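You operate a simulated robot arm through the tools that you are given. There is no shell and no other tool. Be economical: measure what you need, move in short steps, check, and stop when the job is done.

The job below is to be done with a simulated two-armed robot. You get a single attempt, and the scene is never put back.

JOB
Put the grey drum filter on the black cover. Then put the beaker with the blue ring in the basin of the sink. Then fetch the small canister with the orange band and set it on the grey cover. Then open the back flap of the big carton, take the parts tub that says "Pins" from the top of the parts stand and leave it in the big carton and shut the flap again. Then put the foam corner from the desk top on top of the white filter frame. Do these in the order given. Set down upright: grey drum filter, beaker with the blue ring, small canister with the orange band.

It is judged by the outcome, as a careful person would: the job done as asked, and still so three seconds after it is handed in. It fails if anything else is knocked over, pushed out of place, dropped, spilled or broken. A push-on lid holds only when it is set on centred and level and pressed home; a screw cap is set on level and turned clockwise until tight.

ROBOT AND FRAMES
Two 7-joint arms with fingered hands on one trunk, on a base that drives. Base frame: it is fixed to the floor where the robot stands at the start and does not move with it; the origin is under the middle of the robot, x ahead of it, y to its left, z up; the surface under the hand at the start is at about z = 750. Units: mm, rad, N and s.
The left shoulder is at the start at [60, 126, 1180], the right one opposite. With the tool pointing down near the work surface each hand reaches from about 100 to 680 mm from the robot's upright axis, wherever it stands, measured 20 degrees to its own side. Places, roughly: back flap of the big carton [-3400, 0, 500]; basin of the sink [400, 1700, 700]; beaker with the blue ring [250, 1250, 1000]; big carton inside [-3300, 0, 300]; black cover (15x15x2 cm) [-1600, 2200, 900]; foam corner (7x7x7 cm) [-1600, 2000, 900]; grey cover (15x15x2 cm) [500, -1700, 900]; grey drum filter (6x6x6 cm) [500, 100, 900]; parts tub [-1250, 750, 500]; small canister with the orange band [250, 2000, 250]; white filter frame (15x9x15 cm) [-1900, 2100, 900]. Payload 2.5 kg a hand.
Tool frame (each hand has its own): the origin (TCP) lies between the finger pads and is the grasp point; the fingertips stand 30 mm ahead of it; z points along the fingers, y is the line along which they close. Largest opening 104 mm; the body of the gripper starts 35 mm behind the TCP. The gripper is a hand of 5 fingers: y runs from the thumb to the fingers, the wrist lies at [-15, -104, -178] in the tool frame, and closing takes about 1.5 s.
Orientation is that of the tool frame in the base frame, as a unit quaternion [w, x, y, z]. With the fingers straight down and the wrist toward the robot, the tool's x, y and z point along [0, 1, 0], [1, 0, 0] and [0, 0, -1] of the base frame.

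CONTROLS
- The arms move only by the tool servo_tool. It takes "left_motion", "right_motion" or both (then of equal length, played together; a hand with none holds still); each is a list of rows, each a list of 7 numbers: the closure, from 0 (fully open) to 1 (shut), then the shift along the base's x, y, z in mm, then the turn, a rotation vector about the base's x, y, z in rad. In form: [[jaw, tx, ty, tz, ax, ay, az], ...]. A call has 1 to 20 rows; each row is the pose to reach, as a shift and turn from the pose commanded when the call began. A row lasts 0.2 s, in which the tool goes at most 50 mm and 0.15 rad; a call with a longer step from one row to the next is refused whole, and so is a gripper value outside its range. A pose out of reach is approached as far as the arm can. The call stops where the force on the tool passes 40 N (or 10 N more than at its start, if that is more) or the arm is blocked; 0.2 s more then pass. The fingers move at their own pace (about 153 mm/s each) and stop on an object; they squeeze with about 23 N. The grip force told is the motor's: it shows also when the fingers shut on nothing. Time passes only in rows, and 0.2 s behind the last, so rows that repeat a pose let the fingers close. The reply holds the time, the measured pose of the TCP, the force on the tool along the base axes, the opening and the grip force, in the units named above and with some noise, with the torque about the TCP (base axes, N m) and any sound that the robot's microphone picked up.
- Cameras (640 x 400 px; columns grow to the right, rows downward): "scene" is now at [128.9, 22.6, 1390.3]; the picture's right is [0.23, -0.97, 0.00], its down [-0.55, -0.13, -0.83] and it looks along [0.81, 0.19, -0.56] (base axes); focal length 257 px, centre (320, 200). "left" rides on the left gripper at [-80, -78, -141] in its tool frame; the picture's right is [-0.78, -0.30, 0.56], its down [0.53, -0.78, 0.33] and it looks along [0.33, 0.56, 0.76] (tool axes); focal length 247 px, centre (320, 200). "right" rides on the right gripper at [80, -78, -141] in its tool frame; the picture's right is [-0.78, 0.30, -0.56], its down [-0.53, -0.78, 0.33] and it looks along [-0.33, 0.56, 0.76] (tool axes); focal length 247 px, centre (320, 200). There is no depth. A picture from a camera that has moved, and an enlarged one, comes with that camera's place and axes in the base frame and with its lens.
- capture(camera): a new picture of that camera. No time passes.
- lift_body(by): slides the trunk up (or, below 0, down) by that many mm; the arms and the scene camera ride with it, the base frame stays. It gives what a move gives, with no picture.
- base_move(legs): drives the robot by 1 to 6 legs, each [ahead, left, turn to the left] in mm, mm and rad, along the robot's own axes; the way and the turn of a leg run together, so that a leg with both is an arc; at most 1500 mm and 3.142 rad a leg. The arms and the cameras ride along, it lands a little off, and it stops where it bumps. It gives what a move gives.
- set_grasp(shape, hand): the hand has 5 fingers and takes this shape, open, in about a second: jaw (thumb against the fingers, like two jaws); tri (thumb and two fingers); tip (a fingertip pinch); poke (one finger out to press); point (the index stretched); flat (the hand flat); cup (the hand cupped); fist (a fist). The gripper value then closes the fingers along that shape, each until it touches; the sizes above hold for jaw. It gives what a move gives, with no picture.
- head_to(pan, tilt): turns the head with the scene camera to pan (to the left, within 1.501 rad either way) and tilt (down, from -0.506 to 1.204), counted from straight ahead of the robot. It gives what a move gives.
- enlarge(camera, box): a new picture of the part [left, top, right, bottom] of that camera's present view, enlarged. No time passes.
- job_done(): hands the job in; it is judged then, once.

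Go step by step. Nothing tells you exact positions but the pictures and the camera data: compare them with the known pose of the tool, close in by small moves and look again before you grip or let go. The budget is 186 turns and 158 pictures, counting those below and the enlarged ones. Unless the task says otherwise, let go and move clear before handing in, and close with one line.

The tools are called after "Emit:" as a command line: name --argument value ..., lists and objects as JSON in quotes. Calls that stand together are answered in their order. servo_tool: Moves the arms, as the interface text tells. Its arguments: {"type":"object","properties":{"left_motion":{"type":"array","items":{"type":"array","items":{"type":"number"}}},"right_motion":{"type":"array","items":{"type":"array","items":{"type":"number"}}}},"required":[]} The other tools are called the same way: lift_body (by) slides the trunk up or down; set_grasp (shape, hand) gives the hand a shape; base_move (legs) drives the base; head_to (pan, tilt) turns the head that bears the scene camera; capture (camera) takes a picture; enlarge (camera, box) takes an enlarged picture of a part of a camera's view; job_done () hands the job in.

At the start:

```text
clock: 0.0
left_position: [446.8, 285.6, 1149.4]
left_orientation: [0.0, 0.707, 0.707, 0.0]
left_force: [0.6, 0.7, 0.3]
left_torque: [-0.01, -0.02, -0.03]
left_opening: 103.5
left_gripper_force: 0.1
left_shape: jaw
right_position: [422.1, -123.7, 1070.3]
right_orientation: [0.0, 0.707, 0.707, 0.0]
right_force: [0.1, 0.2, -0.5]
right_torque: [0.02, 0.0, -0.01]
right_opening: 103.6
right_gripper_force: 0.0
right_shape: jaw
trunk travel left (down, up): [-575.0, 365.0]
robot x, y, heading: [0.5, -0.7, 0.002]
head pan, tilt: [0.23, 0.597]
```

scene: 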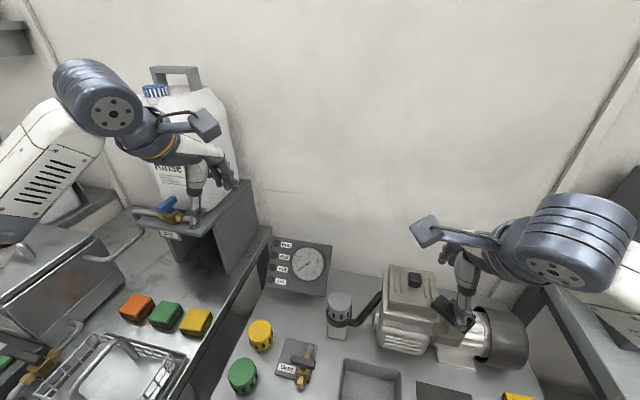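
right: 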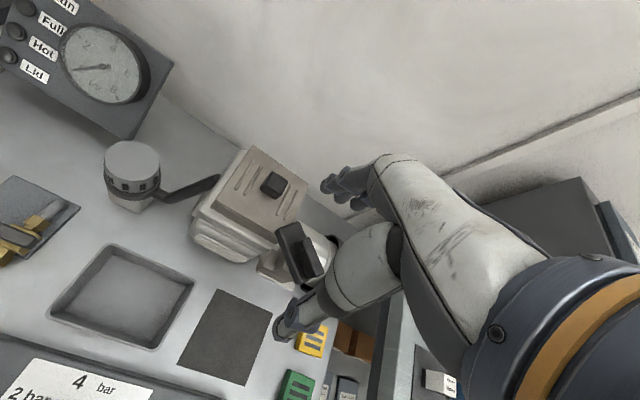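
left: 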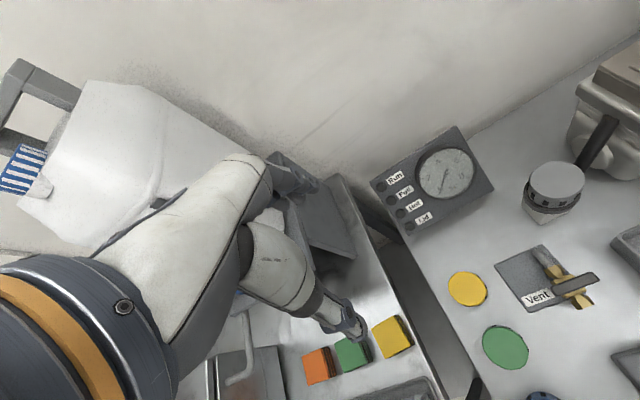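

I see a bench with a pump, a gauge box and a grey round thing that may be the drum filter. I'll look closer before moving.

Emit:
enlarge --camera "scene" --box '[220, 230, 420, 400]'

Emit:
head_to --pan 0.1 --tilt 0.95

Emit:
capture --camera "scene"

```text
2.35 times, centred on (320, 315) of scene
camera zoom: at [128.9, 22.6, 1390.3], right [0.23, -0.97, 0.0], down [-0.55, -0.13, -0.83], along [0.81, 0.19, -0.56], focal length 605 px, centre (320, -71)
```

zoom: 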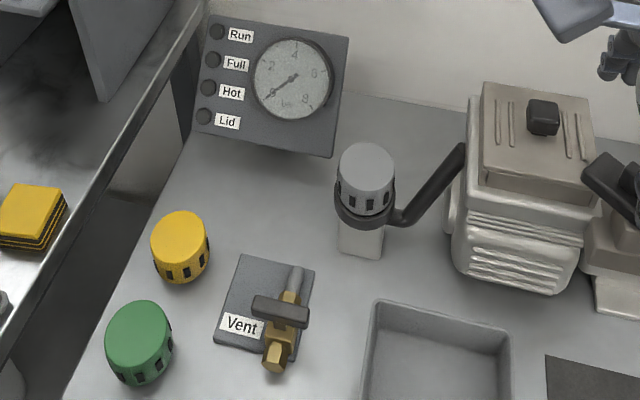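

```text
clock: 0.8
left_position: [447.3, 284.5, 1148.8]
left_orientation: [0.0, 0.708, 0.706, 0.0]
left_force: [0.0, -0.1, 0.3]
left_torque: [0.04, -0.01, 0.02]
left_opening: 103.6
left_gripper_force: 0.1
left_shape: jaw
right_position: [422.1, -123.0, 1070.2]
right_orientation: [0.0, 0.707, 0.707, -0.001]
right_force: [0.5, -0.1, 0.2]
right_torque: [0.0, -0.02, 0.0]
right_opening: 103.7
right_gripper_force: 0.1
right_shape: jaw
trunk travel left (down, up): [-575.0, 365.0]
robot x, y, heading: [1.5, 0.7, 0.0]
head pan, tilt: [0.099, 0.949]
```

```text
153 pictures are left
camera scene: at [115.1, 9.7, 1361.6], right [0.1, -0.99, 0.0], down [-0.81, -0.08, -0.58], along [0.58, 0.06, -0.81], focal length 257 px, centre (320, 200)
```

scene: 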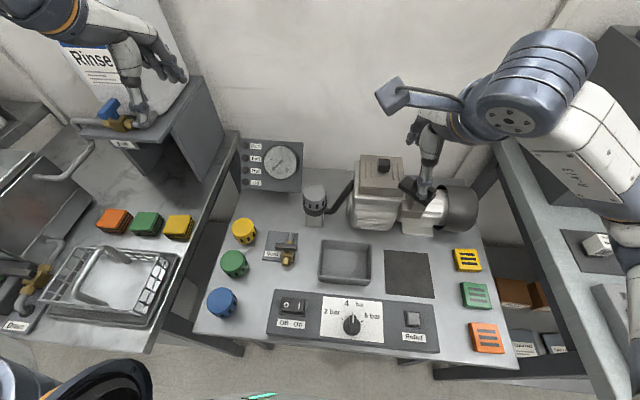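

Triangulating puts the grey filter's top near [478, 59, 885]. I'll look closer at how it is held.

Emit:
enlarge --camera "right" --box '[80, 110, 240, 230]'

Emit:
enlarge --camera "scene" --box '[270, 150, 390, 230]'

```text
3.33 times, centred on (160, 170) of right
camera zoom: at [345.6, -44.4, 1211.9], right [0.3, -0.78, 0.56], down [-0.78, -0.53, -0.33], along [0.56, -0.33, -0.76], focal length 823 px, centre (853, 300)
```

zoom: 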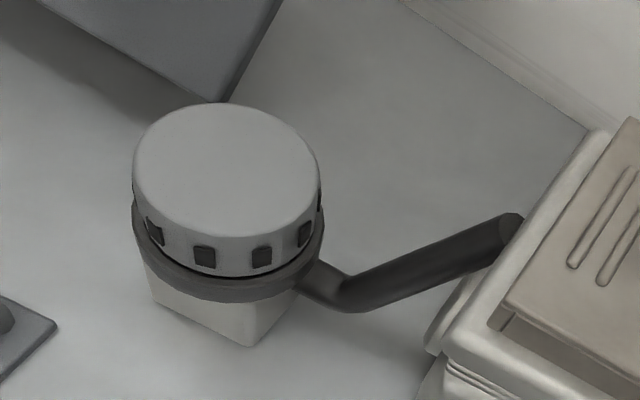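

```text
5.00 times, centred on (330, 190) of scene
camera zoom: at [115.1, 9.7, 1361.6], right [0.1, -0.99, 0.0], down [-0.81, -0.08, -0.58], along [0.58, 0.06, -0.81], focal length 1285 px, centre (270, 250)
```

zoom: 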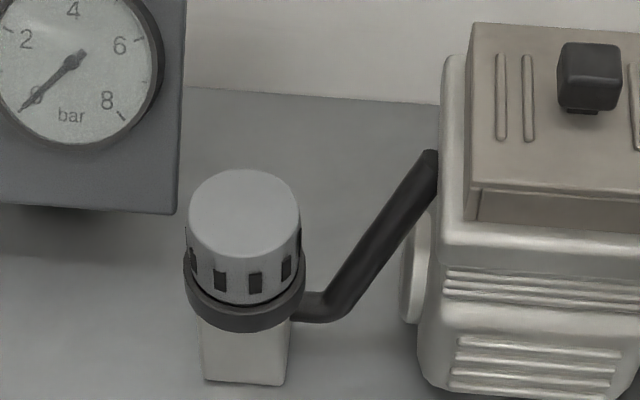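

The filter sits in a dark ring on a post; I'll bring the left hand above it and back the right hand off.

Emit:
servo_tool --left_motion '[[0, 10, -45, 0, 0, 0, 0], [0, 20, -90, 0, 0, 0, 0], [0, 31, -135, 0, 0, 0, 0], [0, 31, -180, 0, 0, 0, 0], [0, 31, -226, 0, 0, 0, 0], [0, 31, -226, -45, 0, 0, 0], [0, 31, -226, -90, 0, 0, 0], [0, 31, -226, -135, 0, 0, 0], [0, 31, -226, -165, 0, 0, 0]]' --right_motion '[[0, -20, -20, 20, 0, 0, 0], [0, -40, -40, 40, 0, 0, 0], [0, -60, -60, 60, 0, 0, 0], [0, -80, -80, 80, 0, 0, 0], [0, -100, -100, 80, 0, 0, 0], [0, -120, -120, 80, 0, 0, 0], [0, -120, -130, 80, 0, 0, 0], [0, -120, -130, 80, 0, 0, 0], [0, -120, -130, 80, 0, 0, 0]]'

Emit:
capture --camera "left"

Emit:
capture --camera "scene"

```text
clock: 2.8
left_position: [476.1, 58.5, 983.7]
left_orientation: [0.001, 0.707, 0.707, 0.001]
left_force: [-0.2, 0.6, -0.7]
left_torque: [0.0, 0.0, 0.05]
left_opening: 103.8
left_gripper_force: 0.2
left_shape: jaw
right_position: [302.4, -252.9, 1148.0]
right_orientation: [0.001, 0.707, 0.707, 0.001]
right_force: [-0.3, 0.5, 0.4]
right_torque: [0.0, 0.04, -0.02]
right_opening: 103.5
right_gripper_force: 0.1
right_shape: jaw
trunk travel left (down, up): [-575.0, 365.0]
robot x, y, heading: [1.1, -3.6, 0.0]
head pan, tilt: [0.099, 0.949]
```

```text
150 pictures are left
camera left: at [398.2, -19.4, 1125.4], right [-0.29, -0.78, -0.56], down [-0.78, 0.53, -0.33], along [0.56, 0.33, -0.76], focal length 247 px, centre (320, 200)
```

left: 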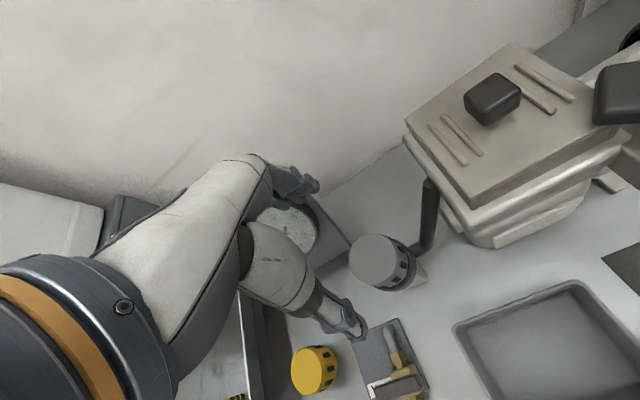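

```text
149 pictures are left
camera scene: at [115.1, 9.6, 1361.6], right [0.1, -1.0, 0.0], down [-0.81, -0.08, -0.58], along [0.58, 0.06, -0.81], focal length 257 px, centre (320, 200)
```

scene: 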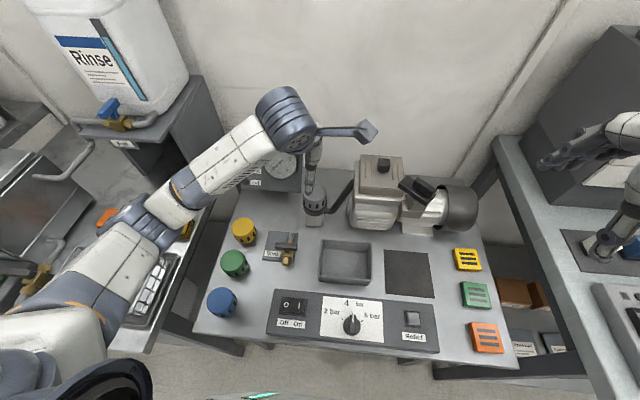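

The filter top lies right under the grasp point. I'll go down to z≈878 and close.

Emit:
servo_tool --left_motion '[[0, 1, 0, -40, 0, 0, 0], [0, 1, 0, -75, 0, 0, 0], [0, 1, 0, -105, 0, 0, 0], [0, 1, 0, -105, 0, 0, 0]]'

Emit:
capture --camera "left"

Emit:
enlarge --camera "scene" --box '[260, 140, 380, 240]'

```text
clock: 3.8
left_position: [478.8, 59.6, 881.8]
left_orientation: [0.0, 0.707, 0.707, 0.0]
left_force: [-0.7, 0.7, 0.3]
left_torque: [0.01, 0.01, 0.0]
left_opening: 103.6
left_gripper_force: 0.0
left_shape: jaw
right_position: [301.4, -252.3, 1149.5]
right_orientation: [-0.001, 0.707, 0.707, 0.001]
right_force: [-0.2, -0.4, 1.1]
right_torque: [-0.02, -0.01, 0.0]
right_opening: 103.6
right_gripper_force: 0.0
right_shape: jaw
trunk travel left (down, up): [-575.0, 365.0]
robot x, y, heading: [1.5, -5.6, -0.002]
head pan, tilt: [0.099, 0.949]
```

```text
148 pictures are left
camera left: at [399.3, -19.5, 1024.8], right [-0.3, -0.78, -0.56], down [-0.78, 0.53, -0.33], along [0.56, 0.33, -0.76], focal length 247 px, centre (320, 200)
```

left: 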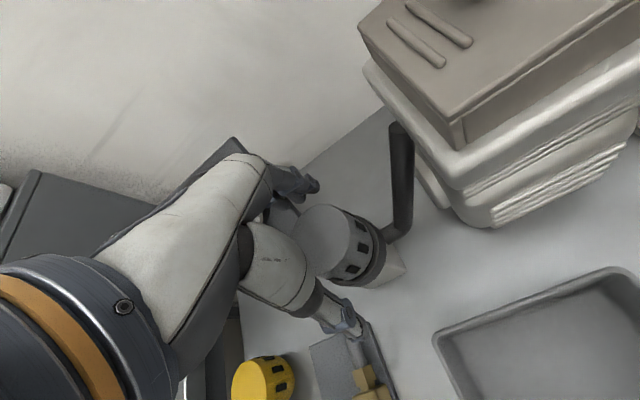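

```text
4.00 times, centred on (320, 190) of scene
camera zoom: at [115.1, 9.6, 1361.6], right [0.1, -1.0, 0.0], down [-0.81, -0.08, -0.58], along [0.58, 0.06, -0.81], focal length 1028 px, centre (320, 240)
```

zoom: 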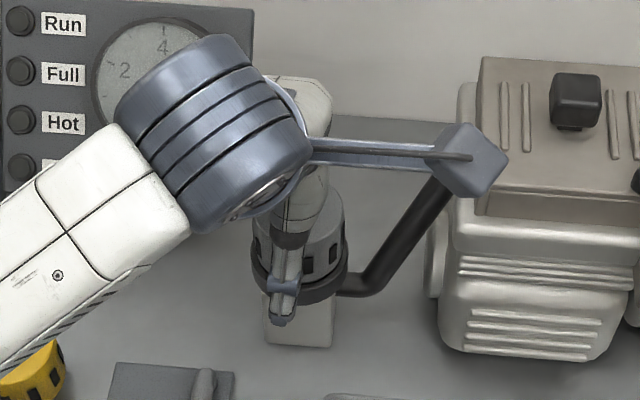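

Aligned well; I'll raise a few mm to stay clear of the ring, close and lift a little.

Emit:
servo_tool --left_motion '[[0, 0, 0, 5, 0, 0, 0], [0.5, 0, 0, 5, 0, 0, 0], [1, 0, 0, 5, 0, 0, 0], [1, 0, 0, 5, 0, 0, 0], [1, 0, 0, 5, 0, 0, 0], [1, 0, 0, 5, 0, 0, 0], [1, 0, 0, 5, 0, 0, 0], [1, 0, 0, 5, 0, 0, 0], [1, 0, 0, 5, 0, 0, 0], [1, 0, 0, 15, 0, 0, 0], [1, 0, 0, 30, 0, 0, 0]]'

Emit:
capture --camera "left"

```text
clock: 6.2
left_position: [477.5, 59.8, 909.8]
left_orientation: [0.0, 0.707, 0.708, 0.0]
left_force: [0.6, 0.2, -1.0]
left_torque: [0.0, -0.01, 0.0]
left_opening: 45.1
left_gripper_force: 23.5
left_shape: jaw
right_position: [301.0, -254.1, 1149.1]
right_orientation: [0.0, 0.707, 0.707, 0.0]
right_force: [0.4, 0.5, 0.0]
right_torque: [0.0, -0.01, 0.01]
right_opening: 103.5
right_gripper_force: 0.0
right_shape: jaw
trunk travel left (down, up): [-575.0, 365.0]
robot x, y, heading: [-0.5, -1.2, -0.0]
head pan, tilt: [0.099, 0.949]
```

```text
146 pictures are left
camera left: at [400.5, -19.5, 1052.4], right [-0.3, -0.78, -0.56], down [-0.78, 0.53, -0.33], along [0.56, 0.33, -0.76], focal length 247 px, centre (320, 200)
```

left: 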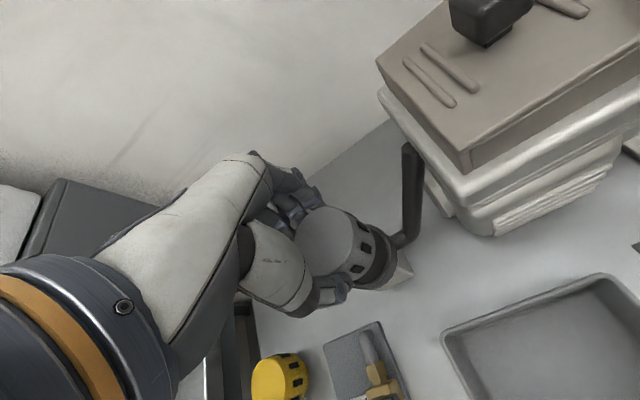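

Gripped (45 mm). I'll lift it out straight up.

Emit:
servo_tool --left_motion '[[1, 0, 0, 20, 0, 0, 0], [1, 0, 0, 40, 0, 0, 0], [1, 0, 0, 70, 0, 0, 0], [1, 0, 0, 110, 0, 0, 0], [1, 0, 0, 150, 0, 0, 0], [1, -20, 0, 190, 0, 0, 0], [1, -50, 20, 220, 0, 0, 0], [1, -80, 40, 220, 0, 0, 0]]'

Emit:
capture --camera "left"

Emit:
head_to --pan 1.3 --tilt 0.4

Emit:
capture --camera "scene"

```text
clock: 8.0
left_position: [400.0, 98.5, 1129.5]
left_orientation: [0.0, 0.706, 0.708, 0.0]
left_force: [-0.4, 0.1, -0.3]
left_torque: [-0.03, 0.0, 0.03]
left_opening: 45.2
left_gripper_force: 23.0
left_shape: jaw
right_position: [302.0, -253.3, 1148.7]
right_orientation: [-0.001, 0.707, 0.707, 0.0]
right_force: [-0.4, -0.6, 0.0]
right_torque: [-0.02, 0.01, -0.04]
right_opening: 103.6
right_gripper_force: 0.0
right_shape: jaw
trunk travel left (down, up): [-575.0, 365.0]
robot x, y, heading: [3.7, 0.4, 0.0]
head pan, tilt: [0.099, 0.949]
```

```text
145 pictures are left
camera left: at [322.1, 20.0, 1272.9], right [-0.3, -0.78, -0.56], down [-0.78, 0.53, -0.33], along [0.56, 0.33, -0.76], focal length 247 px, centre (320, 200)
```

left: 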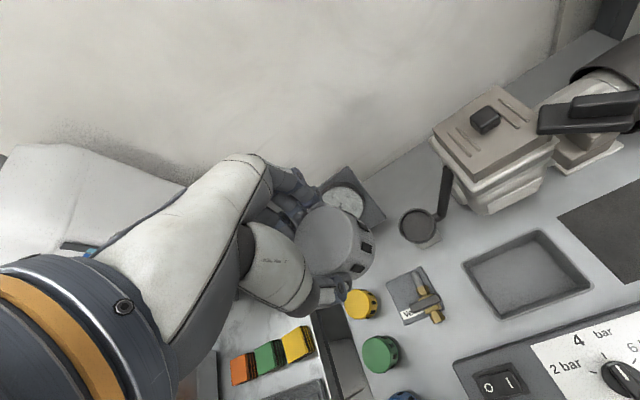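

```text
clock: 9.4
left_position: [400.3, 97.9, 1130.1]
left_orientation: [0.0, 0.707, 0.708, 0.0]
left_force: [0.9, 0.5, 0.0]
left_torque: [-0.05, -0.03, 0.01]
left_opening: 45.2
left_gripper_force: 23.4
left_shape: jaw
right_position: [301.6, -254.1, 1149.0]
right_orientation: [0.0, 0.707, 0.707, 0.0]
right_force: [0.2, 0.0, 0.1]
right_torque: [-0.01, 0.0, -0.01]
right_opening: 103.9
right_gripper_force: 0.0
right_shape: jaw
trunk travel left (down, up): [-575.0, 365.0]
robot x, y, heading: [-4.5, -1.4, -0.0]
head pan, tilt: [1.3, 0.4]
```

```text
144 pictures are left
camera scene: at [67.6, 91.6, 1408.2], right [0.96, -0.27, 0.0], down [-0.1, -0.38, -0.92], along [0.25, 0.89, -0.39], focal length 257 px, centre (320, 200)
```

scene: 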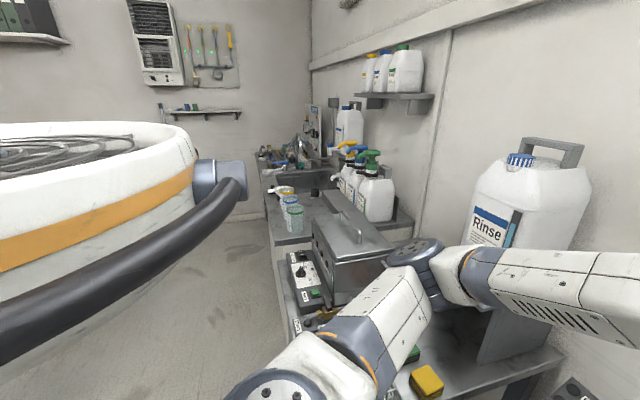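

The filter is out and held level. I'll back away, turn left and look around for the desk.

Emit:
base_move --legs '[[-400, 0, 0], [0, 0, 2.2]]'

Emit:
head_to --pan 0 --tilt 0.35

Emit:
capture --camera "scene"

```text
clock: 17.1
left_position: [-705.2, 274.9, 1129.5]
left_orientation: [-0.001, -0.295, 0.956, 0.001]
left_force: [0.3, -0.3, -1.0]
left_torque: [-0.03, -0.05, -0.01]
left_opening: 44.9
left_gripper_force: 23.1
left_shape: jaw
right_position: [-358.2, 391.0, 1149.6]
right_orientation: [0.0, -0.295, 0.955, 0.0]
right_force: [-0.7, -0.6, -0.2]
right_torque: [0.0, 0.04, 0.02]
right_opening: 103.8
right_gripper_force: 0.1
right_shape: jaw
trunk travel left (down, up): [-575.0, 365.0]
robot x, y, heading: [-398.9, -3.1, 2.166]
head pan, tilt: [1.3, 0.4]
```

```text
clock: 18.5
left_position: [-705.3, 273.3, 1130.9]
left_orientation: [0.0, -0.295, 0.956, 0.0]
left_force: [-0.1, -0.1, -0.5]
left_torque: [0.03, -0.01, 0.0]
left_opening: 44.7
left_gripper_force: 22.9
left_shape: jaw
right_position: [-358.5, 390.3, 1148.2]
right_orientation: [-0.001, -0.295, 0.955, 0.0]
right_force: [-0.2, -0.3, -0.5]
right_torque: [0.01, -0.02, -0.02]
right_opening: 103.5
right_gripper_force: 0.1
right_shape: jaw
trunk travel left (down, up): [-575.0, 365.0]
robot x, y, heading: [-398.5, 0.7, 2.165]
head pan, tilt: [0.0, 0.351]
```

```text
143 pictures are left
camera scene: at [-470.3, 111.0, 1412.7], right [0.83, 0.56, 0.0], down [0.19, -0.28, -0.94], along [-0.53, 0.78, -0.34], focal length 257 px, centre (320, 200)
```

scene: 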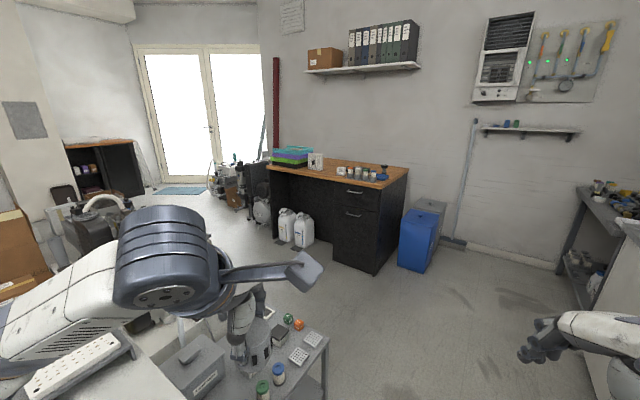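

The desk is ahead left with white and grey things on it. I'll square up to +y, drive up past the parts stand, then slide left.

Emit:
base_move --legs '[[0, 0, -0.595], [1350, 0, 0], [0, 1150, 0]]'

Emit:
head_to --pan 0 --tilt 0.6

Emit:
capture --camera "scene"

```text
clock: 32.4
left_position: [-1640.4, 1771.1, 1130.2]
left_orientation: [0.0, 0.002, 1.0, 0.0]
left_force: [-0.2, -0.1, -0.2]
left_torque: [0.04, 0.03, 0.02]
left_opening: 44.8
left_gripper_force: 23.0
left_shape: jaw
right_position: [-1288.7, 1670.7, 1149.0]
right_orientation: [0.0, 0.002, 1.0, 0.0]
right_force: [0.1, -0.4, -0.3]
right_torque: [-0.02, -0.01, -0.02]
right_opening: 103.2
right_gripper_force: 0.0
right_shape: jaw
trunk travel left (down, up): [-575.0, 365.0]
robot x, y, heading: [-1542.6, 1370.8, 1.57]
head pan, tilt: [0.0, 0.351]
```

```text
clock: 33.1
left_position: [-1639.3, 1770.5, 1130.3]
left_orientation: [-0.001, 0.001, 1.0, 0.0]
left_force: [-0.2, -0.4, -0.2]
left_torque: [-0.03, 0.0, 0.02]
left_opening: 44.8
left_gripper_force: 22.6
left_shape: jaw
right_position: [-1289.0, 1671.4, 1148.0]
right_orientation: [0.0, 0.002, 1.0, 0.0]
right_force: [-0.2, -0.1, -0.1]
right_torque: [0.01, 0.01, -0.01]
right_opening: 104.0
right_gripper_force: 0.1
right_shape: jaw
trunk travel left (down, up): [-575.0, 365.0]
robot x, y, heading: [-1540.1, 1369.8, 1.566]
head pan, tilt: [0.0, 0.6]
```

```text
142 pictures are left
camera scene: at [-1539.9, 1500.4, 1390.0], right [1.0, 0.0, 0.0], down [0.0, -0.56, -0.83], along [0.0, 0.83, -0.56], focal length 257 px, centre (320, 200)
```

scene: 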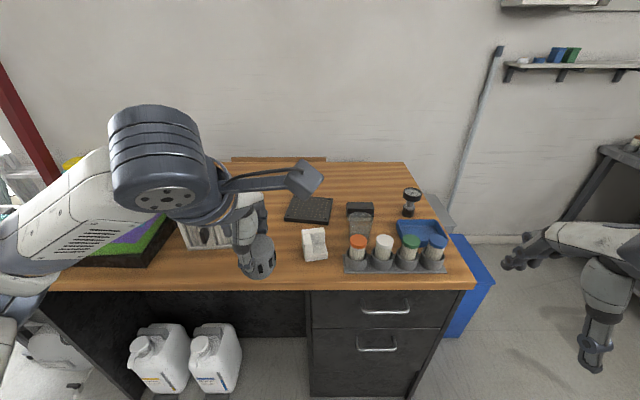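

The black cover is behind the foam corner; the desk looks to be near z≈880. I'll check with the left camera for parallax.

Emit:
capture --camera "left"

Emit:
enlarge --camera "scene" --box '[170, 160, 350, 300]'

```text
141 pictures are left
camera left: at [-1561.1, 1693.6, 1272.8], right [0.78, -0.3, -0.56], down [-0.54, -0.77, -0.33], along [-0.33, 0.56, -0.76], focal length 247 px, centre (320, 200)
```

left: 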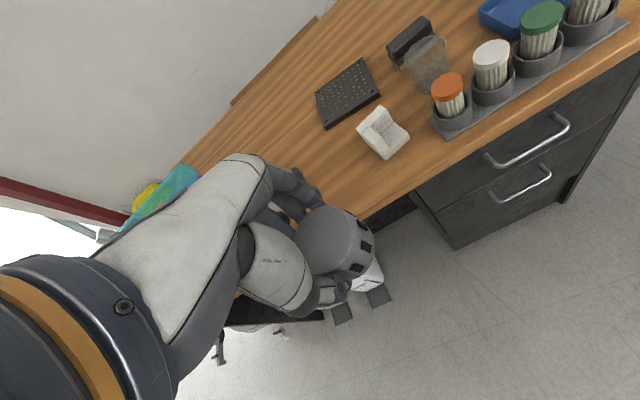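

```text
2.86 times, centred on (260, 230) of scene
camera zoom: at [-1539.9, 1500.4, 1390.0], right [1.0, 0.0, 0.0], down [0.0, -0.56, -0.83], along [0.0, 0.83, -0.56], focal length 734 px, centre (491, 114)
```

zoom: 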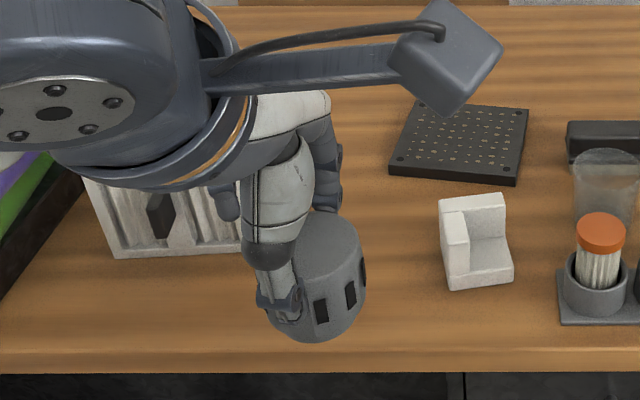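

The cover centre is near [-1572, 2185, ~893]. I'll drive closer and then bring the filter over the cover high.

Emit:
base_move --legs '[[0, -120, 0], [200, 0, 0]]'

Emit:
capture --camera "scene"

```text
clock: 35.6
left_position: [-1520.4, 1972.3, 1128.5]
left_orientation: [-0.001, 0.001, 1.0, 0.0]
left_force: [-0.4, 0.3, 0.1]
left_torque: [-0.06, 0.01, 0.01]
left_opening: 44.9
left_gripper_force: 23.2
left_shape: jaw
right_position: [-1168.9, 1872.5, 1149.3]
right_orientation: [-0.001, 0.001, 1.0, 0.0]
right_force: [-0.3, 0.6, -0.6]
right_torque: [-0.01, 0.02, 0.02]
right_opening: 103.7
right_gripper_force: 0.2
right_shape: jaw
trunk travel left (down, up): [-575.0, 365.0]
robot x, y, heading: [-1423.4, 1571.6, 1.569]
head pan, tilt: [0.0, 0.6]
```

```text
139 pictures are left
camera scene: at [-1419.4, 1702.4, 1389.9], right [1.0, 0.0, 0.0], down [0.0, -0.57, -0.82], along [0.0, 0.82, -0.57], focal length 257 px, centre (320, 200)
```

scene: 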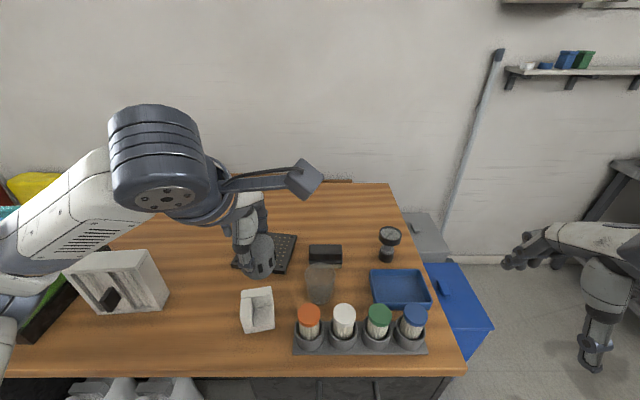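

Cover centre now estimated at [-1574, 2188], top about z=890. I'll move the filter above it and lower to a checking height.

Emit:
servo_tool --left_motion '[[1, -11, 43, 0, 0, 0, 0], [1, -22, 86, 0, 0, 0, 0], [1, -33, 129, 0, 0, 0, 0], [1, -43, 172, 0, 0, 0, 0], [1, -54, 215, 0, 0, 0, 0], [1, -54, 215, -40, 0, 0, 0], [1, -54, 215, -80, 0, 0, 0], [1, -54, 215, -120, 0, 0, 0], [1, -54, 215, -145, 0, 0, 0], [1, -54, 215, -145, 0, 0, 0]]'

Emit:
capture --camera "left"

Emit:
enlarge --camera "scene" --box '[180, 170, 340, 290]'

```text
clock: 37.8
left_position: [-1572.7, 2188.1, 984.3]
left_orientation: [-0.001, 0.001, 1.0, 0.0]
left_force: [0.1, 0.7, -0.9]
left_torque: [0.03, 0.0, 0.0]
left_opening: 44.5
left_gripper_force: 22.9
left_shape: jaw
right_position: [-1167.7, 1871.8, 1147.7]
right_orientation: [0.001, 0.001, 1.0, 0.0]
right_force: [0.4, 0.6, -0.5]
right_torque: [0.0, -0.01, 0.0]
right_opening: 103.6
right_gripper_force: 0.1
right_shape: jaw
trunk travel left (down, up): [-575.0, 365.0]
robot x, y, heading: [-1422.5, 1570.4, 1.565]
head pan, tilt: [0.0, 0.6]
```

```text
138 pictures are left
camera left: at [-1494.0, 2110.7, 1126.9], right [0.78, -0.3, -0.56], down [-0.54, -0.78, -0.33], along [-0.33, 0.56, -0.76], focal length 247 px, centre (320, 200)
```

left: 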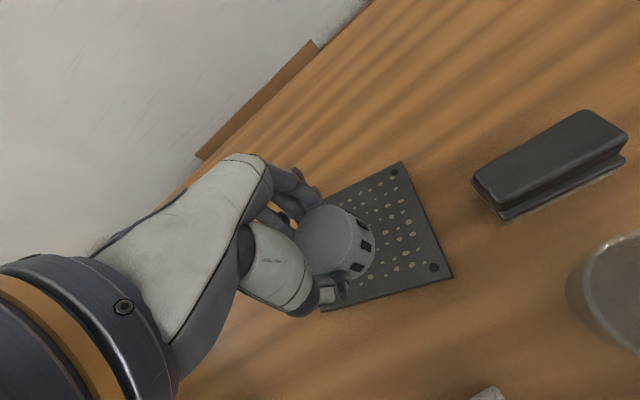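

```text
3.33 times, centred on (260, 230) of scene
camera zoom: at [-1419.4, 1701.6, 1390.0], right [1.0, 0.0, 0.0], down [0.0, -0.56, -0.83], along [0.0, 0.83, -0.56], focal length 857 px, centre (520, 100)
```

zoom: 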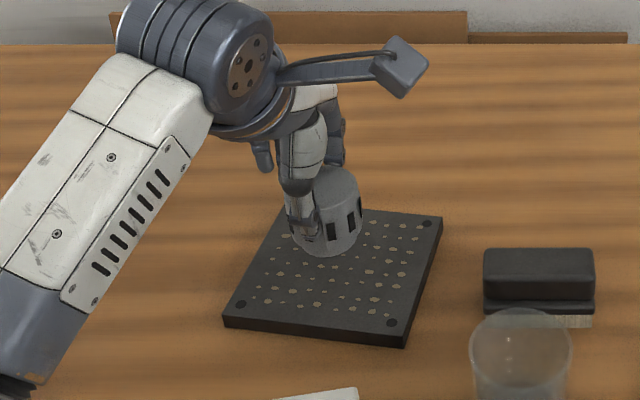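

Refined: the cover top is about z=878, centre [-1569, 2213]. I'll shift +25 mm in y and descend slowly, stopping short of contact.

Emit:
servo_tool --left_motion '[[1, 4, 25, 0, 0, 0, 0], [1, 4, 25, -15, 0, 0, 0], [1, 4, 25, -30, 0, 0, 0], [1, 4, 25, -30, 0, 0, 0]]'

Emit:
capture --camera "left"

Emit:
enlarge --camera "scene" --box '[200, 190, 320, 280]'

```text
clock: 38.8
left_position: [-1571.3, 2213.0, 955.2]
left_orientation: [0.0, 0.001, 1.0, 0.0]
left_force: [0.4, 0.5, 0.8]
left_torque: [-0.01, 0.02, 0.03]
left_opening: 44.7
left_gripper_force: 22.9
left_shape: jaw
right_position: [-1168.1, 1872.5, 1148.9]
right_orientation: [-0.001, 0.001, 1.0, 0.001]
right_force: [0.4, -0.9, 0.0]
right_torque: [-0.02, 0.03, -0.03]
right_opening: 103.8
right_gripper_force: 0.0
right_shape: jaw
trunk travel left (down, up): [-575.0, 365.0]
robot x, y, heading: [-1422.9, 1570.3, 1.566]
head pan, tilt: [0.0, 0.6]
```

```text
136 pictures are left
camera left: at [-1491.1, 2135.5, 1098.7], right [0.78, -0.3, -0.56], down [-0.54, -0.78, -0.33], along [-0.33, 0.56, -0.76], focal length 247 px, centre (320, 200)
```

left: 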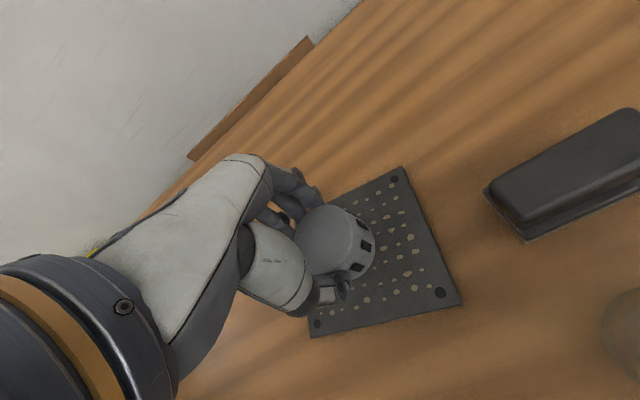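

```text
4.44 times, centred on (260, 235) of scene
camera zoom: at [-1419.4, 1701.6, 1390.0], right [1.0, 0.0, 0.0], down [0.0, -0.56, -0.83], along [0.0, 0.83, -0.56], focal length 1142 px, centre (587, 44)
```

zoom: 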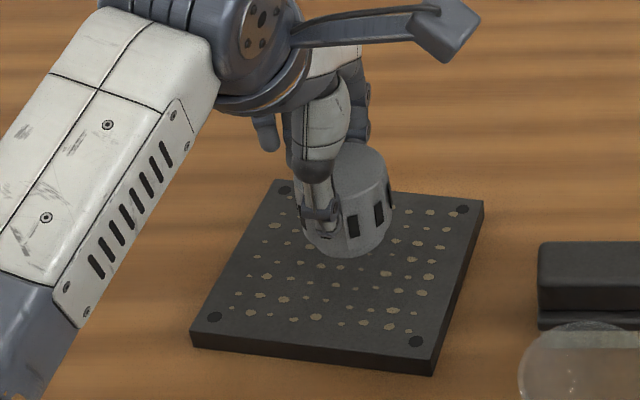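

Close. I'll lower slowly until touch, watching the force.

Emit:
servo_tool --left_motion '[[1, 2, -8, -4, 0, 0, 0], [1, 2, -12, -8, 0, 0, 0], [1, 2, -12, -11, 0, 0, 0], [1, 2, -12, -14, 0, 0, 0], [1, 2, -12, -14, 0, 0, 0]]'

Emit:
enlarge --camera "scene" --box '[200, 190, 320, 280]'

```text
clock: 40.0
left_position: [-1568.6, 2201.2, 940.7]
left_orientation: [0.0, 0.001, 1.0, 0.0]
left_force: [0.4, -0.1, -0.4]
left_torque: [0.0, 0.0, -0.01]
left_opening: 44.4
left_gripper_force: 23.1
left_shape: jaw
right_position: [-1168.3, 1871.8, 1149.5]
right_orientation: [-0.001, 0.001, 1.0, 0.0]
right_force: [-0.2, 0.2, 0.3]
right_torque: [0.04, -0.02, 0.0]
right_opening: 103.8
right_gripper_force: 0.0
right_shape: jaw
trunk travel left (down, up): [-575.0, 365.0]
robot x, y, heading: [-1422.7, 1570.8, 1.571]
head pan, tilt: [0.0, 0.6]
```

```text
4.44 times, centred on (260, 235) of scene
camera zoom: at [-1419.4, 1701.7, 1390.0], right [1.0, 0.0, 0.0], down [0.0, -0.56, -0.83], along [0.0, 0.83, -0.56], focal length 1142 px, centre (587, 44)
```

zoom: 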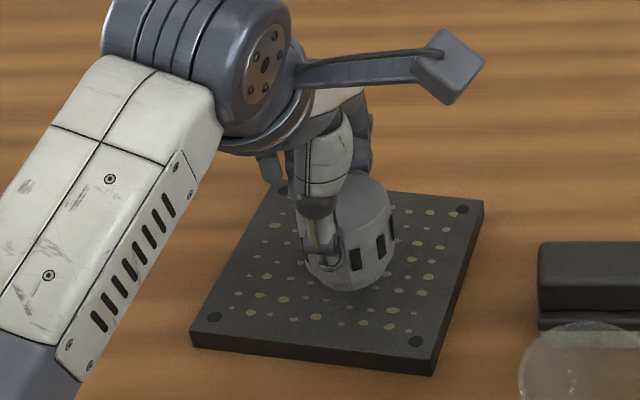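

Still no contact; I keep lowering in small steps.

Emit:
servo_tool --left_motion '[[1, 0, 0, -2, 0, 0, 0], [1, 0, 0, -4, 0, 0, 0], [1, 0, 0, -6, 0, 0, 0], [1, 0, 0, -6, 0, 0, 0]]'

Emit:
servo_tool --left_motion '[[1, 0, 0, -2, 0, 0, 0], [1, 0, 0, -3, 0, 0, 0], [1, 0, 0, -4, 0, 0, 0]]'

Emit:
enlarge --camera "scene" --box '[200, 190, 320, 280]'

```text
clock: 41.0
left_position: [-1568.6, 2198.5, 934.9]
left_orientation: [0.0, 0.001, 1.0, 0.0]
left_force: [0.1, -0.5, 0.2]
left_torque: [0.01, 0.01, -0.01]
left_opening: 44.6
left_gripper_force: 23.3
left_shape: jaw
right_position: [-1168.4, 1871.7, 1148.4]
right_orientation: [0.0, 0.001, 1.0, -0.001]
right_force: [-0.6, 0.1, 0.2]
right_torque: [-0.01, 0.0, -0.01]
right_opening: 103.8
right_gripper_force: 0.0
right_shape: jaw
trunk travel left (down, up): [-575.0, 365.0]
robot x, y, heading: [-1424.2, 1572.9, 1.57]
head pan, tilt: [0.0, 0.6]
```

```text
clock: 41.8
left_position: [-1568.8, 2199.9, 929.4]
left_orientation: [0.0, 0.001, 1.0, 0.0]
left_force: [0.3, -0.1, -0.5]
left_torque: [0.0, -0.02, 0.0]
left_opening: 44.8
left_gripper_force: 23.1
left_shape: jaw
right_position: [-1167.8, 1871.8, 1148.8]
right_orientation: [0.001, 0.001, 1.0, 0.0]
right_force: [-0.5, -0.5, -0.3]
right_torque: [0.01, 0.0, 0.01]
right_opening: 103.7
right_gripper_force: 0.0
right_shape: jaw
trunk travel left (down, up): [-575.0, 365.0]
robot x, y, heading: [-1423.2, 1572.0, 1.57]
head pan, tilt: [0.0, 0.6]
```

```text
4.44 times, centred on (260, 235) of scene
camera zoom: at [-1419.4, 1701.7, 1390.0], right [1.0, 0.0, 0.0], down [0.0, -0.56, -0.83], along [0.0, 0.83, -0.56], focal length 1142 px, centre (587, 44)
```

zoom: 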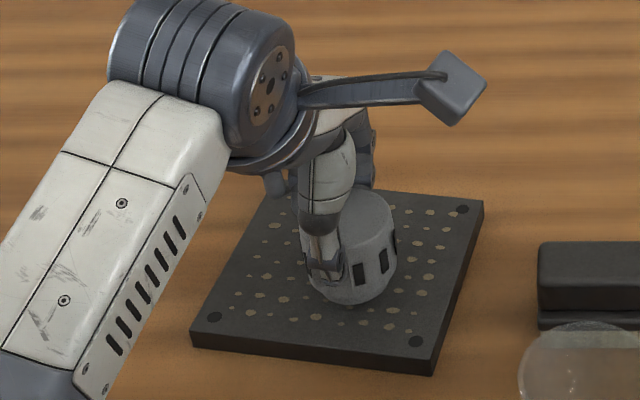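

Now nicely over the middle. I continue down to contact.

Emit:
servo_tool --left_motion '[[1, 0, 4, -2, 0, 0, 0], [1, 0, 6, -4, 0, 0, 0], [1, 0, 6, -6, 0, 0, 0], [1, 0, 6, -8, 0, 0, 0], [1, 0, 6, -10, 0, 0, 0]]'

Emit:
enlarge --camera "scene" --box '[200, 190, 320, 280]'

```text
clock: 43.0
left_position: [-1567.8, 2206.0, 923.1]
left_orientation: [0.0, 0.0, 1.0, 0.001]
left_force: [-0.8, -0.5, 2.9]
left_torque: [0.05, -0.02, 0.01]
left_opening: 44.6
left_gripper_force: 23.3
left_shape: jaw
right_position: [-1167.9, 1872.0, 1150.0]
right_orientation: [0.0, 0.002, 1.0, 0.0]
right_force: [-0.6, 0.1, 0.8]
right_torque: [0.01, -0.03, 0.03]
right_opening: 103.5
right_gripper_force: 0.0
right_shape: jaw
trunk travel left (down, up): [-575.0, 365.0]
robot x, y, heading: [-1421.8, 1571.7, 1.573]
head pan, tilt: [0.0, 0.6]
```

```text
4.44 times, centred on (260, 235) of scene
camera zoom: at [-1419.3, 1701.3, 1390.1], right [1.0, 0.0, 0.0], down [0.0, -0.56, -0.83], along [0.0, 0.83, -0.56], focal length 1142 px, centre (587, 44)
```

zoom: 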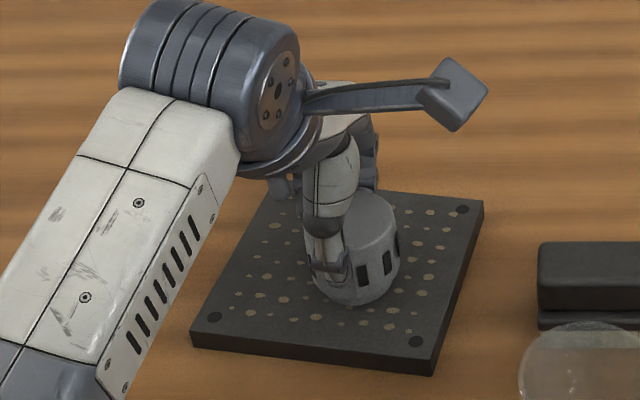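

Light contact begins; I'll confirm with 3 mm more.

Emit:
servo_tool --left_motion '[[1, 0, 0, -2, 0, 0, 0], [1, 0, 0, -3, 0, 0, 0]]'

```text
clock: 43.6
left_position: [-1567.4, 2205.8, 920.7]
left_orientation: [0.0, 0.001, 1.0, 0.003]
left_force: [0.5, 0.2, 12.7]
left_torque: [0.07, -0.02, -0.02]
left_opening: 45.1
left_gripper_force: 23.4
left_shape: jaw
right_position: [-1166.9, 1869.8, 1149.1]
right_orientation: [0.0, 0.001, 1.0, 0.001]
right_force: [-0.1, 0.9, -0.2]
right_torque: [-0.01, 0.02, -0.01]
right_opening: 103.8
right_gripper_force: 0.1
right_shape: jaw
trunk travel left (down, up): [-575.0, 365.0]
robot x, y, heading: [-1424.8, 1572.1, 1.566]
head pan, tilt: [0.0, 0.6]
```

Seated with 12 N. I'll open and rise straight up.

Emit:
servo_tool --left_motion '[[0.5, 0, 0, 2, 0, 0, 0], [0, 0, 0, 2, 0, 0, 0], [0, 0, 0, 2, 0, 0, 0], [0, 0, 0, 2, 0, 0, 0], [0, 0, 0, 2, 0, 0, 0], [0, 0, 0, 30, 0, 0, 0], [0, 0, 0, 70, 0, 0, 0], [0, 0, 0, 110, 0, 0, 0], [0, 0, -40, 150, 0, 0, 0], [0, 0, -80, 190, 0, 0, 0], [0, 0, -120, 220, 0, 0, 0], [0, 0, -160, 230, 0, 0, 0], [0, 0, -200, 230, 0, 0, 0], [0, 0, -240, 230, 0, 0, 0]]'

Emit:
capture --camera "left"

Emit:
capture --camera "scene"

```text
refused: row 9 steps farther than a row can; nothing moved
```

```text
131 pictures are left
camera left: at [-1488.5, 2127.8, 1063.3], right [0.78, -0.29, -0.56], down [-0.54, -0.77, -0.34], along [-0.33, 0.56, -0.76], focal length 247 px, centre (320, 200)
```

left: 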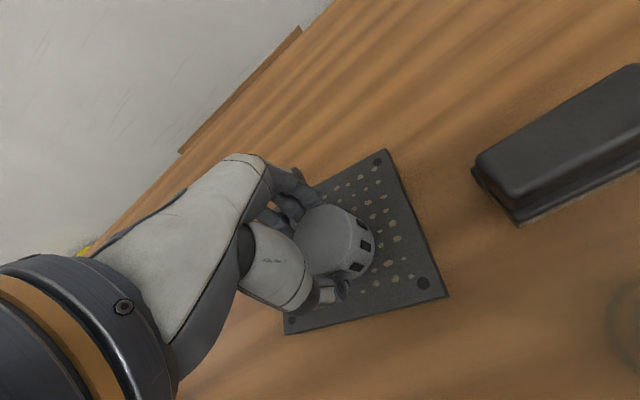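

```text
130 pictures are left
camera scene: at [-1419.1, 1700.2, 1390.3], right [1.0, 0.0, 0.0], down [0.0, -0.56, -0.83], along [0.0, 0.83, -0.56], focal length 257 px, centre (320, 200)
```

scene: 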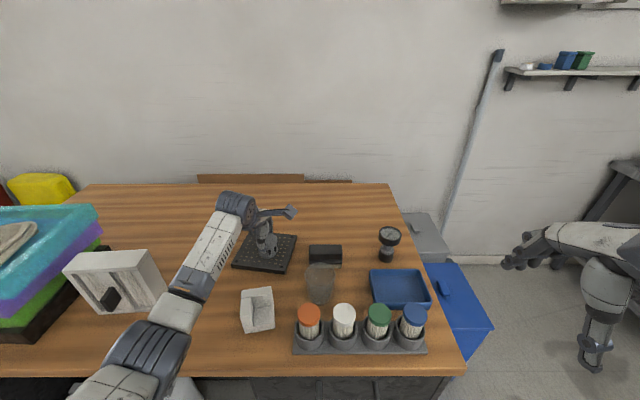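

Same move with smaller steps.

Emit:
servo_tool --left_motion '[[0.5, 0, 0, 2, 0, 0, 0], [0, 0, 0, 2, 0, 0, 0], [0, 0, 0, 2, 0, 0, 0], [0, 0, 0, 2, 0, 0, 0], [0, 0, 0, 2, 0, 0, 0], [0, 0, 0, 30, 0, 0, 0], [0, 0, 0, 70, 0, 0, 0], [0, 0, 0, 110, 0, 0, 0], [0, 0, -30, 145, 0, 0, 0], [0, 0, -60, 180, 0, 0, 0], [0, 0, -90, 210, 0, 0, 0], [0, 0, -130, 230, 0, 0, 0], [0, 0, -175, 230, 0, 0, 0], [0, 0, -220, 230, 0, 0, 0]]'

Emit:
capture --camera "left"

Emit:
enlarge --camera "scene" --box '[60, 200, 340, 375]'

```text
clock: 46.6
left_position: [-1569.1, 1986.2, 1146.9]
left_orientation: [0.0, 0.0, 1.0, 0.0]
left_force: [-0.1, -0.3, -0.2]
left_torque: [0.01, 0.0, -0.02]
left_opening: 103.8
left_gripper_force: 0.1
left_shape: jaw
right_position: [-1167.6, 1870.8, 1149.6]
right_orientation: [0.0, 0.001, 1.0, -0.001]
right_force: [0.0, 0.2, 0.4]
right_torque: [-0.02, 0.02, 0.0]
right_opening: 103.6
right_gripper_force: 0.1
right_shape: jaw
trunk travel left (down, up): [-575.0, 365.0]
robot x, y, heading: [-1422.8, 1573.1, 1.569]
head pan, tilt: [0.0, 0.6]
```

```text
129 pictures are left
camera left: at [-1490.2, 1909.1, 1289.8], right [0.78, -0.3, -0.56], down [-0.54, -0.78, -0.33], along [-0.33, 0.56, -0.76], focal length 247 px, centre (320, 200)
```

left: 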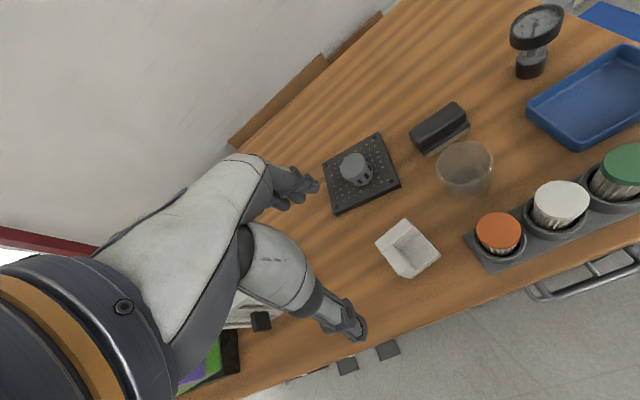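

```text
2.29 times, centred on (200, 288) of scene
camera zoom: at [-1419.4, 1701.1, 1390.0], right [1.0, 0.0, 0.0], down [0.0, -0.56, -0.83], along [0.0, 0.83, -0.56], focal length 588 px, centre (594, 0)
```

zoom: 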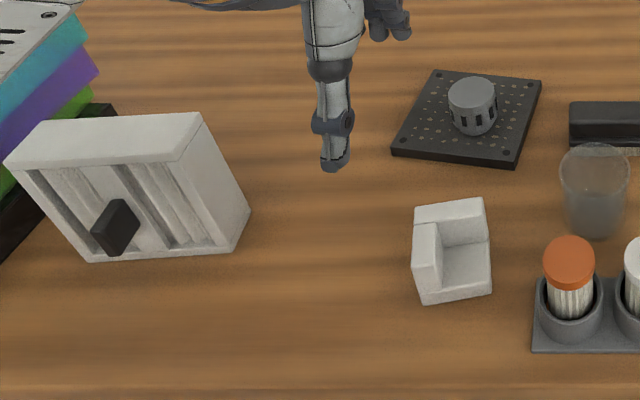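

Filter is set upright on the black cover. Next, the beaker: back off and drive toward the sink side facing +x.

Emit:
base_move --legs '[[-200, 0, 0], [0, -850, 0], [0, 0, -1.57]]'

Emit:
capture --camera "scene"

```text
clock: 56.0
left_position: [-192.5, 1519.9, 1147.2]
left_orientation: [0.0, 0.701, 0.713, 0.0]
left_force: [-0.3, -0.4, -0.4]
left_torque: [0.01, 0.03, 0.0]
left_opening: 103.8
left_gripper_force: 0.1
left_shape: jaw
right_position: [-299.4, 1117.0, 1149.3]
right_orientation: [0.0, 0.701, 0.713, 0.0]
right_force: [-0.3, -0.1, 0.3]
right_torque: [-0.01, 0.03, 0.01]
right_opening: 103.3
right_gripper_force: 0.1
right_shape: jaw
trunk travel left (down, up): [-575.0, 365.0]
robot x, y, heading: [-605.0, 1366.5, 0.017]
head pan, tilt: [0.0, 0.6]
```

```text
127 pictures are left
camera scene: at [-474.4, 1369.4, 1390.0], right [0.02, -1.0, 0.0], down [-0.56, -0.01, -0.83], along [0.82, 0.01, -0.56], focal length 257 px, centre (320, 200)
```

scene: 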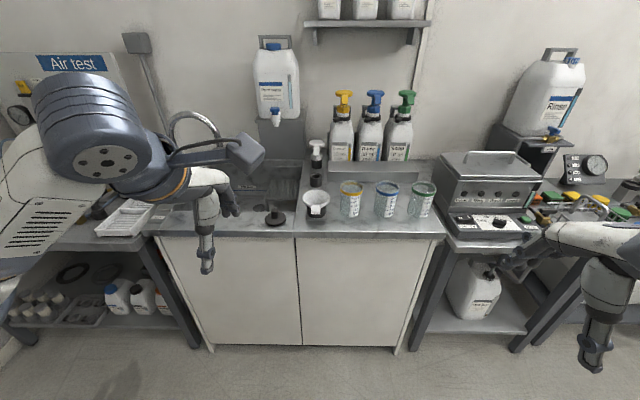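

The blue-ringed beaker is the middle of three near [270, 1150]; the sink is to its left. I'll drive to put it in front of the left hand, tucking the right arm.

Emit:
servo_tool --right_motion '[[0, -40, 20, 20, 0, 0, 0], [0, -80, 40, 40, 0, 0, 0], [0, -110, 40, 80, 0, 0, 0]]'

Emit:
base_move --legs '[[0, -360, -0.017], [330, 0, 0]]'

Emit:
capture --camera "scene"

Emit:
capture --camera "left"

```text
clock: 57.0
left_position: [-191.7, 1519.1, 1146.5]
left_orientation: [0.0, 0.702, 0.713, -0.001]
left_force: [-0.4, -0.3, -0.4]
left_torque: [0.03, 0.01, -0.01]
left_opening: 103.9
left_gripper_force: 0.1
left_shape: jaw
right_position: [-402.5, 1154.0, 1190.0]
right_orientation: [-0.101, 0.694, 0.706, -0.102]
right_force: [0.9, -0.4, -0.3]
right_torque: [0.02, 0.0, 0.02]
right_opening: 103.9
right_gripper_force: 0.0
right_shape: jaw
trunk travel left (down, up): [-575.0, 365.0]
robot x, y, heading: [-605.3, 1367.1, 0.012]
head pan, tilt: [0.0, 0.6]
stopped in row 3 (right hand): the arm was blocked; the commanded pose is now the measured one
```

```text
clock: 61.0
left_position: [143.3, 1162.6, 1147.5]
left_orientation: [0.0, 0.705, 0.709, 0.0]
left_force: [-0.1, -0.6, 0.3]
left_torque: [-0.04, 0.01, 0.01]
left_opening: 104.1
left_gripper_force: 0.0
left_shape: jaw
right_position: [-69.7, 799.5, 1188.6]
right_orientation: [-0.102, 0.697, 0.702, -0.102]
right_force: [0.1, 0.1, 0.0]
right_torque: [0.03, -0.01, 0.0]
right_opening: 104.0
right_gripper_force: 0.1
right_shape: jaw
trunk travel left (down, up): [-575.0, 365.0]
robot x, y, heading: [-273.6, 1011.9, 0.004]
head pan, tilt: [0.0, 0.6]
```

```text
126 pictures are left
camera scene: at [-139.5, 1015.2, 1389.9], right [0.01, -1.0, 0.0], down [-0.57, 0.0, -0.82], along [0.82, 0.01, -0.57], focal length 257 px, centre (320, 200)
```

scene: 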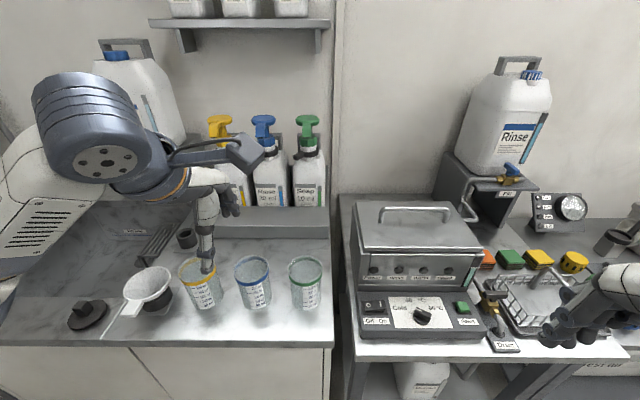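

```text
125 pictures are left
camera left: at [66.6, 1083.1, 1290.0], right [-0.29, -0.78, -0.56], down [-0.78, 0.53, -0.33], along [0.55, 0.34, -0.76], focal length 247 px, centre (320, 200)
```

left: 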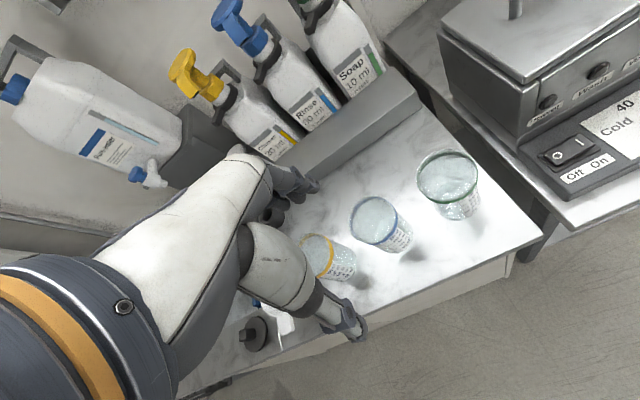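

The blue beaker's rim is about [208, 1157, 979], ~68 mm wide. I'll move above it and check.

Emit:
servo_tool --left_motion '[[0, 32, -2, 0, 0, 0, 0], [0, 65, -5, 0, 0, 0, 0], [0, 65, -5, -40, 0, 0, 0], [0, 65, -5, -80, 0, 0, 0], [0, 65, -5, -105, 0, 0, 0], [0, 65, -5, -105, 0, 0, 0]]'

Emit:
capture --camera "left"

Emit:
enlarge --camera "scene" --box '[170, 200, 340, 320]'

```text
clock: 62.4
left_position: [207.5, 1154.6, 1042.4]
left_orientation: [0.001, 0.705, 0.709, 0.0]
left_force: [0.1, 0.2, -0.5]
left_torque: [0.01, 0.0, -0.01]
left_opening: 103.9
left_gripper_force: 0.1
left_shape: jaw
right_position: [-69.5, 799.1, 1189.2]
right_orientation: [-0.101, 0.697, 0.702, -0.101]
right_force: [-0.3, -0.3, 0.3]
right_torque: [0.02, -0.03, 0.0]
right_opening: 104.0
right_gripper_force: 0.1
right_shape: jaw
trunk travel left (down, up): [-575.0, 365.0]
robot x, y, heading: [-267.8, 1009.1, 0.009]
head pan, tilt: [0.0, 0.6]
```

```text
124 pictures are left
camera left: at [130.1, 1075.6, 1185.0], right [-0.29, -0.78, -0.56], down [-0.78, 0.53, -0.33], along [0.55, 0.34, -0.76], focal length 247 px, centre (320, 200)
```

left: 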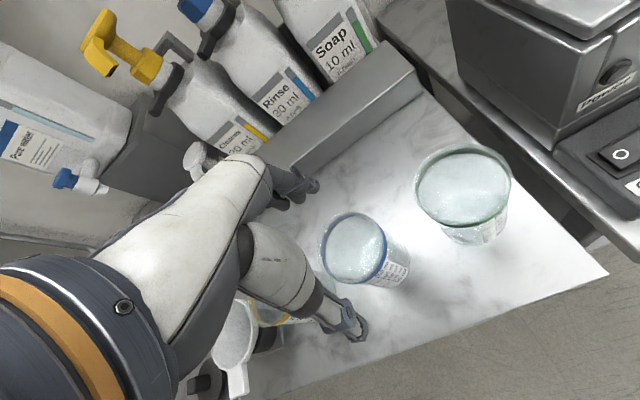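

```text
3.33 times, centred on (255, 260) of scene
camera zoom: at [-140.0, 1015.2, 1390.0], right [0.01, -1.0, 0.0], down [-0.56, 0.0, -0.83], along [0.83, 0.01, -0.56], focal length 857 px, centre (537, 0)
```

zoom: 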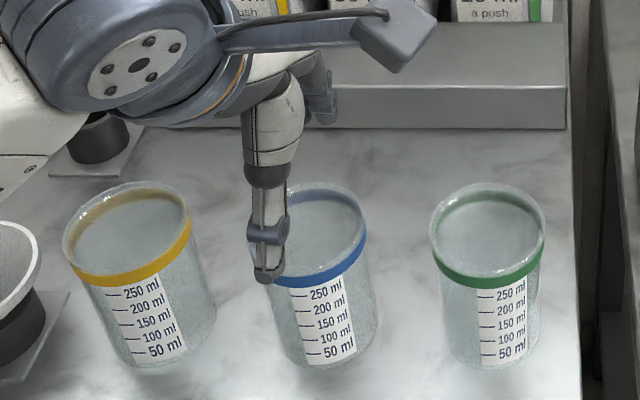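

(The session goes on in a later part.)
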